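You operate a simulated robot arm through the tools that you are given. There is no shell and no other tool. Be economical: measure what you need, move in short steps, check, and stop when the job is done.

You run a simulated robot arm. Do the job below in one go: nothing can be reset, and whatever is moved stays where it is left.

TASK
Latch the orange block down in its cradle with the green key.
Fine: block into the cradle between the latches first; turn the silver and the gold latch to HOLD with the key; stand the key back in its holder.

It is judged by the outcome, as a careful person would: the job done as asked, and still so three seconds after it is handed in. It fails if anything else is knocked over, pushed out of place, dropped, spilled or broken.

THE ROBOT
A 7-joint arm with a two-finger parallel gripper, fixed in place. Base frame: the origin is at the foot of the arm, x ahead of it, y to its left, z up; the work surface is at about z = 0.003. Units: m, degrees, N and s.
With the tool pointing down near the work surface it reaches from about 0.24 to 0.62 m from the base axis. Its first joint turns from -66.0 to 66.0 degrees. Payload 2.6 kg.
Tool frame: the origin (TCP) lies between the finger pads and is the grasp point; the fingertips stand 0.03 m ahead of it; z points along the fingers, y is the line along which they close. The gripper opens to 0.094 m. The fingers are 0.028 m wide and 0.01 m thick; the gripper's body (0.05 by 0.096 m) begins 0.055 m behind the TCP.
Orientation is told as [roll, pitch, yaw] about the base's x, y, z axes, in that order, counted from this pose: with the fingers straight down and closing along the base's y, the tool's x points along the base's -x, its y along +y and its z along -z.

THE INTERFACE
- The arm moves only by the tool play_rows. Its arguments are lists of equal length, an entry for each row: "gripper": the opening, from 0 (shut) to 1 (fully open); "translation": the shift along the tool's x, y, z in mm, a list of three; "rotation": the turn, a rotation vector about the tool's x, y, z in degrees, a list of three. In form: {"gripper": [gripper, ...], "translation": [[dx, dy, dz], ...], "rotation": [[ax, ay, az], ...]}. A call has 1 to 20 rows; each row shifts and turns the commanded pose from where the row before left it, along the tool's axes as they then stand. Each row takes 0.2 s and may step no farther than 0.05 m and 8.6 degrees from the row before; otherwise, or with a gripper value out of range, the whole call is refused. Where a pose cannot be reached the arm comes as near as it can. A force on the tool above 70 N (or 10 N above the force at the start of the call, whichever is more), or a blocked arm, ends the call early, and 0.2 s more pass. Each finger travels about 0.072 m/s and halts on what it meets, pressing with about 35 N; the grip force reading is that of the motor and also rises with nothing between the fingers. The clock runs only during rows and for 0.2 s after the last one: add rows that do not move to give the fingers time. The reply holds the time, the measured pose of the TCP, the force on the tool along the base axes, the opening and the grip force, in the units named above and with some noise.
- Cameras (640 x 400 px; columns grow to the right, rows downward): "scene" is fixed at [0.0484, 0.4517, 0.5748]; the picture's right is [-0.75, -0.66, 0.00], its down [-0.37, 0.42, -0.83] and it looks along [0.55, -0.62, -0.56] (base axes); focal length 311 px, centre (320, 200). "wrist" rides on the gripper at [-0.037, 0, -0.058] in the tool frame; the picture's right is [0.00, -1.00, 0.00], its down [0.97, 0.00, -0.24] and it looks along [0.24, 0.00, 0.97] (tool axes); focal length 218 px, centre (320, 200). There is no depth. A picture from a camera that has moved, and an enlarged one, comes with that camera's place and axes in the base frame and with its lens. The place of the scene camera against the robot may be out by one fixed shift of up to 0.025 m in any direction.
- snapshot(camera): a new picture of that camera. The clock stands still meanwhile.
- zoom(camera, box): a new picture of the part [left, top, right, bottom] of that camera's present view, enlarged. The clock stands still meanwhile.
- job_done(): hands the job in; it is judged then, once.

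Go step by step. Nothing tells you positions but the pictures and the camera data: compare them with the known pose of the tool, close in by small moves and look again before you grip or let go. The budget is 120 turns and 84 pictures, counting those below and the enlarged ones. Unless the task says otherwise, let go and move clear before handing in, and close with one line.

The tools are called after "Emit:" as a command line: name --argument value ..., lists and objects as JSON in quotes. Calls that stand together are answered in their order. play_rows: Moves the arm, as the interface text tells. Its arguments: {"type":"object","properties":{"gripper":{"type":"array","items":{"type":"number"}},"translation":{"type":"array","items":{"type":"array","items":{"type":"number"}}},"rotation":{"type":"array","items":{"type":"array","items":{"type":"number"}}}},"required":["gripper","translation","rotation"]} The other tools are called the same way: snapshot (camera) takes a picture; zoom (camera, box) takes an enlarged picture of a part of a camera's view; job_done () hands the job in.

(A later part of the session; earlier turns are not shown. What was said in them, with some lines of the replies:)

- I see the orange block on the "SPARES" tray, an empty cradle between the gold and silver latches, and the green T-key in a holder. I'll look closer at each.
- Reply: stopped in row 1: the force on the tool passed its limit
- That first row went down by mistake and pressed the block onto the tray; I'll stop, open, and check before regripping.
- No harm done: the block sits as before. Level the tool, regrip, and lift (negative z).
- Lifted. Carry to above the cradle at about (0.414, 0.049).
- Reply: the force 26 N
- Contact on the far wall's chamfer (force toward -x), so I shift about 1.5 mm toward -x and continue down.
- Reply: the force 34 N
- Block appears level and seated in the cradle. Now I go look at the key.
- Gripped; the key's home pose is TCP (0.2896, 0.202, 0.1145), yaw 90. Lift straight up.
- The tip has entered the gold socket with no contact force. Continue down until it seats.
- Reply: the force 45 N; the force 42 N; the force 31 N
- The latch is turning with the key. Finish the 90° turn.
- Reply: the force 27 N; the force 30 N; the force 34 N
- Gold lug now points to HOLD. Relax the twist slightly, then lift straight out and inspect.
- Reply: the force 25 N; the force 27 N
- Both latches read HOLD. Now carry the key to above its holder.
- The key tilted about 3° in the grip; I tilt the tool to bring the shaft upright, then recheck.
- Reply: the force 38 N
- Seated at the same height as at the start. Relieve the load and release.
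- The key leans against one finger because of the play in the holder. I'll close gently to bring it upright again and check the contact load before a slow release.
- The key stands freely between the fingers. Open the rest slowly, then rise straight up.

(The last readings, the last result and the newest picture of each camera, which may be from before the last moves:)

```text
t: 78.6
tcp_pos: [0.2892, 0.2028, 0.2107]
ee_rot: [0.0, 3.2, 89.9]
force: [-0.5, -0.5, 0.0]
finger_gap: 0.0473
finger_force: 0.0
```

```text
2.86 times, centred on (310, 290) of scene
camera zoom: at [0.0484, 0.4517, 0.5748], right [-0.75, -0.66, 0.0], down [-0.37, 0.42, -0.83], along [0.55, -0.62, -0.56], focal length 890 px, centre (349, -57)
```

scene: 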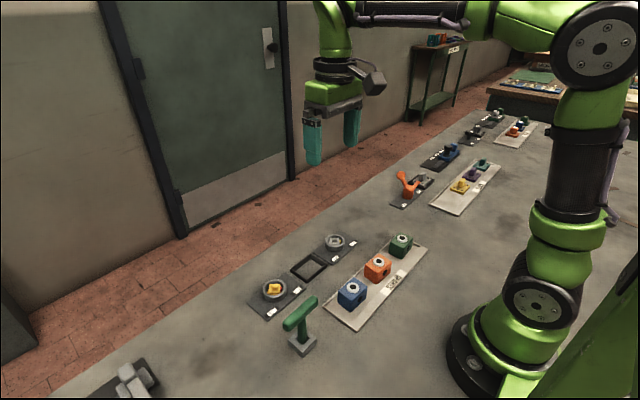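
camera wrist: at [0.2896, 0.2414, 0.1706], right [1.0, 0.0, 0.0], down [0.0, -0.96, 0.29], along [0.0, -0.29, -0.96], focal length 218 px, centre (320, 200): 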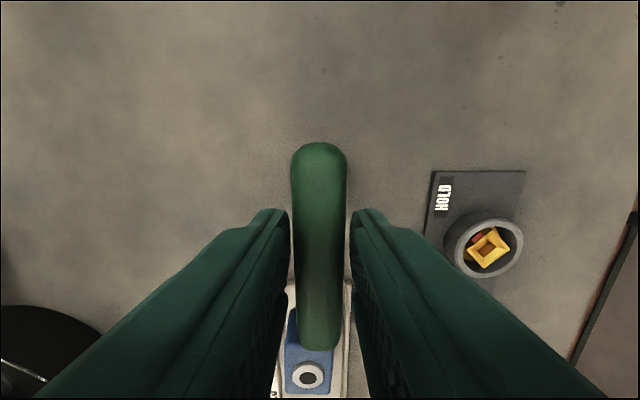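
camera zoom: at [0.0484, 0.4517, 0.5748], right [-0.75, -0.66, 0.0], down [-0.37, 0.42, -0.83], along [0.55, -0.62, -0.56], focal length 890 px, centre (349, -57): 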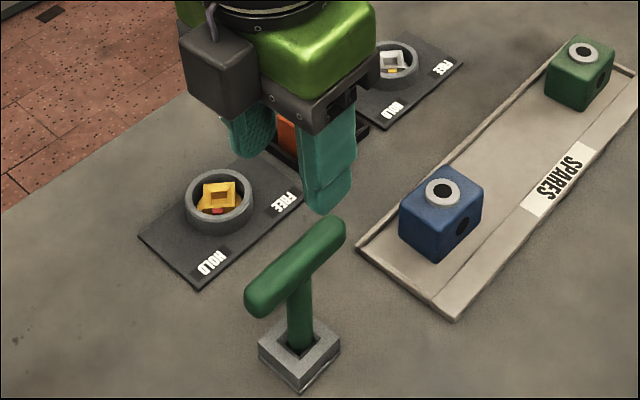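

The key stands upright in its holder as at the start. Move the arm clear and take a last look.

Emit:
play_rows --gripper '[0.5, 0.5, 0.5, 0.5, 0.5]' --translation '[[0, 0, -40], [0, 0, -40], [30, 25, 0], [30, 25, 0], [0, 0, 0]]' --rotation '[[0, 0, 0], [0, 0, 0], [0, 0, 0], [0, 0, 0], [0, 0, 0]]'

Emit:
zoom --camera "scene" --box '[230, 210, 400, 360]'

Emit:
snapshot --camera "wrist"

```text
t: 79.8
tcp_pos: [0.2384, 0.147, 0.2934]
ee_rot: [0.1, 3.2, 90.1]
force: [0.5, 0.4, 0.7]
finger_gap: 0.0469
finger_force: 0.0
```

```text
2.67 times, centred on (315, 285) of scene
camera zoom: at [0.0484, 0.4517, 0.5748], right [-0.75, -0.66, 0.0], down [-0.37, 0.42, -0.83], along [0.55, -0.62, -0.56], focal length 830 px, centre (333, -27)
```

zoom: 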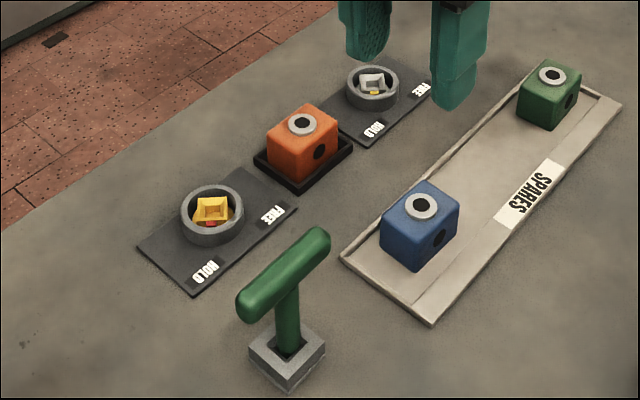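

```text
2 pictures are left
camera wrist: at [0.238, 0.1872, 0.3489], right [1.0, 0.0, 0.0], down [0.0, -0.96, 0.29], along [0.0, -0.29, -0.96], focal length 218 px, centre (320, 200)
```

wrist: 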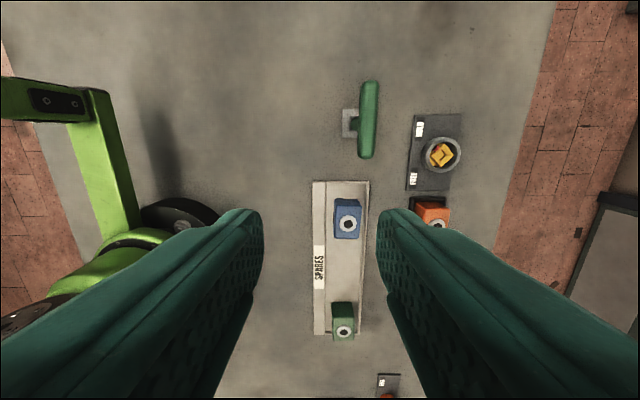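

The orange block is in the cradle, both latch lugs point to HOLD, and the key stands upright in its holder with the arm clear, so I'm handing in.

Emit:
job_done

```text
The job is handed in.
```

The orange block is in its cradle, the silver and gold latches are both turned to HOLD, and the green key is standing back in its holder.
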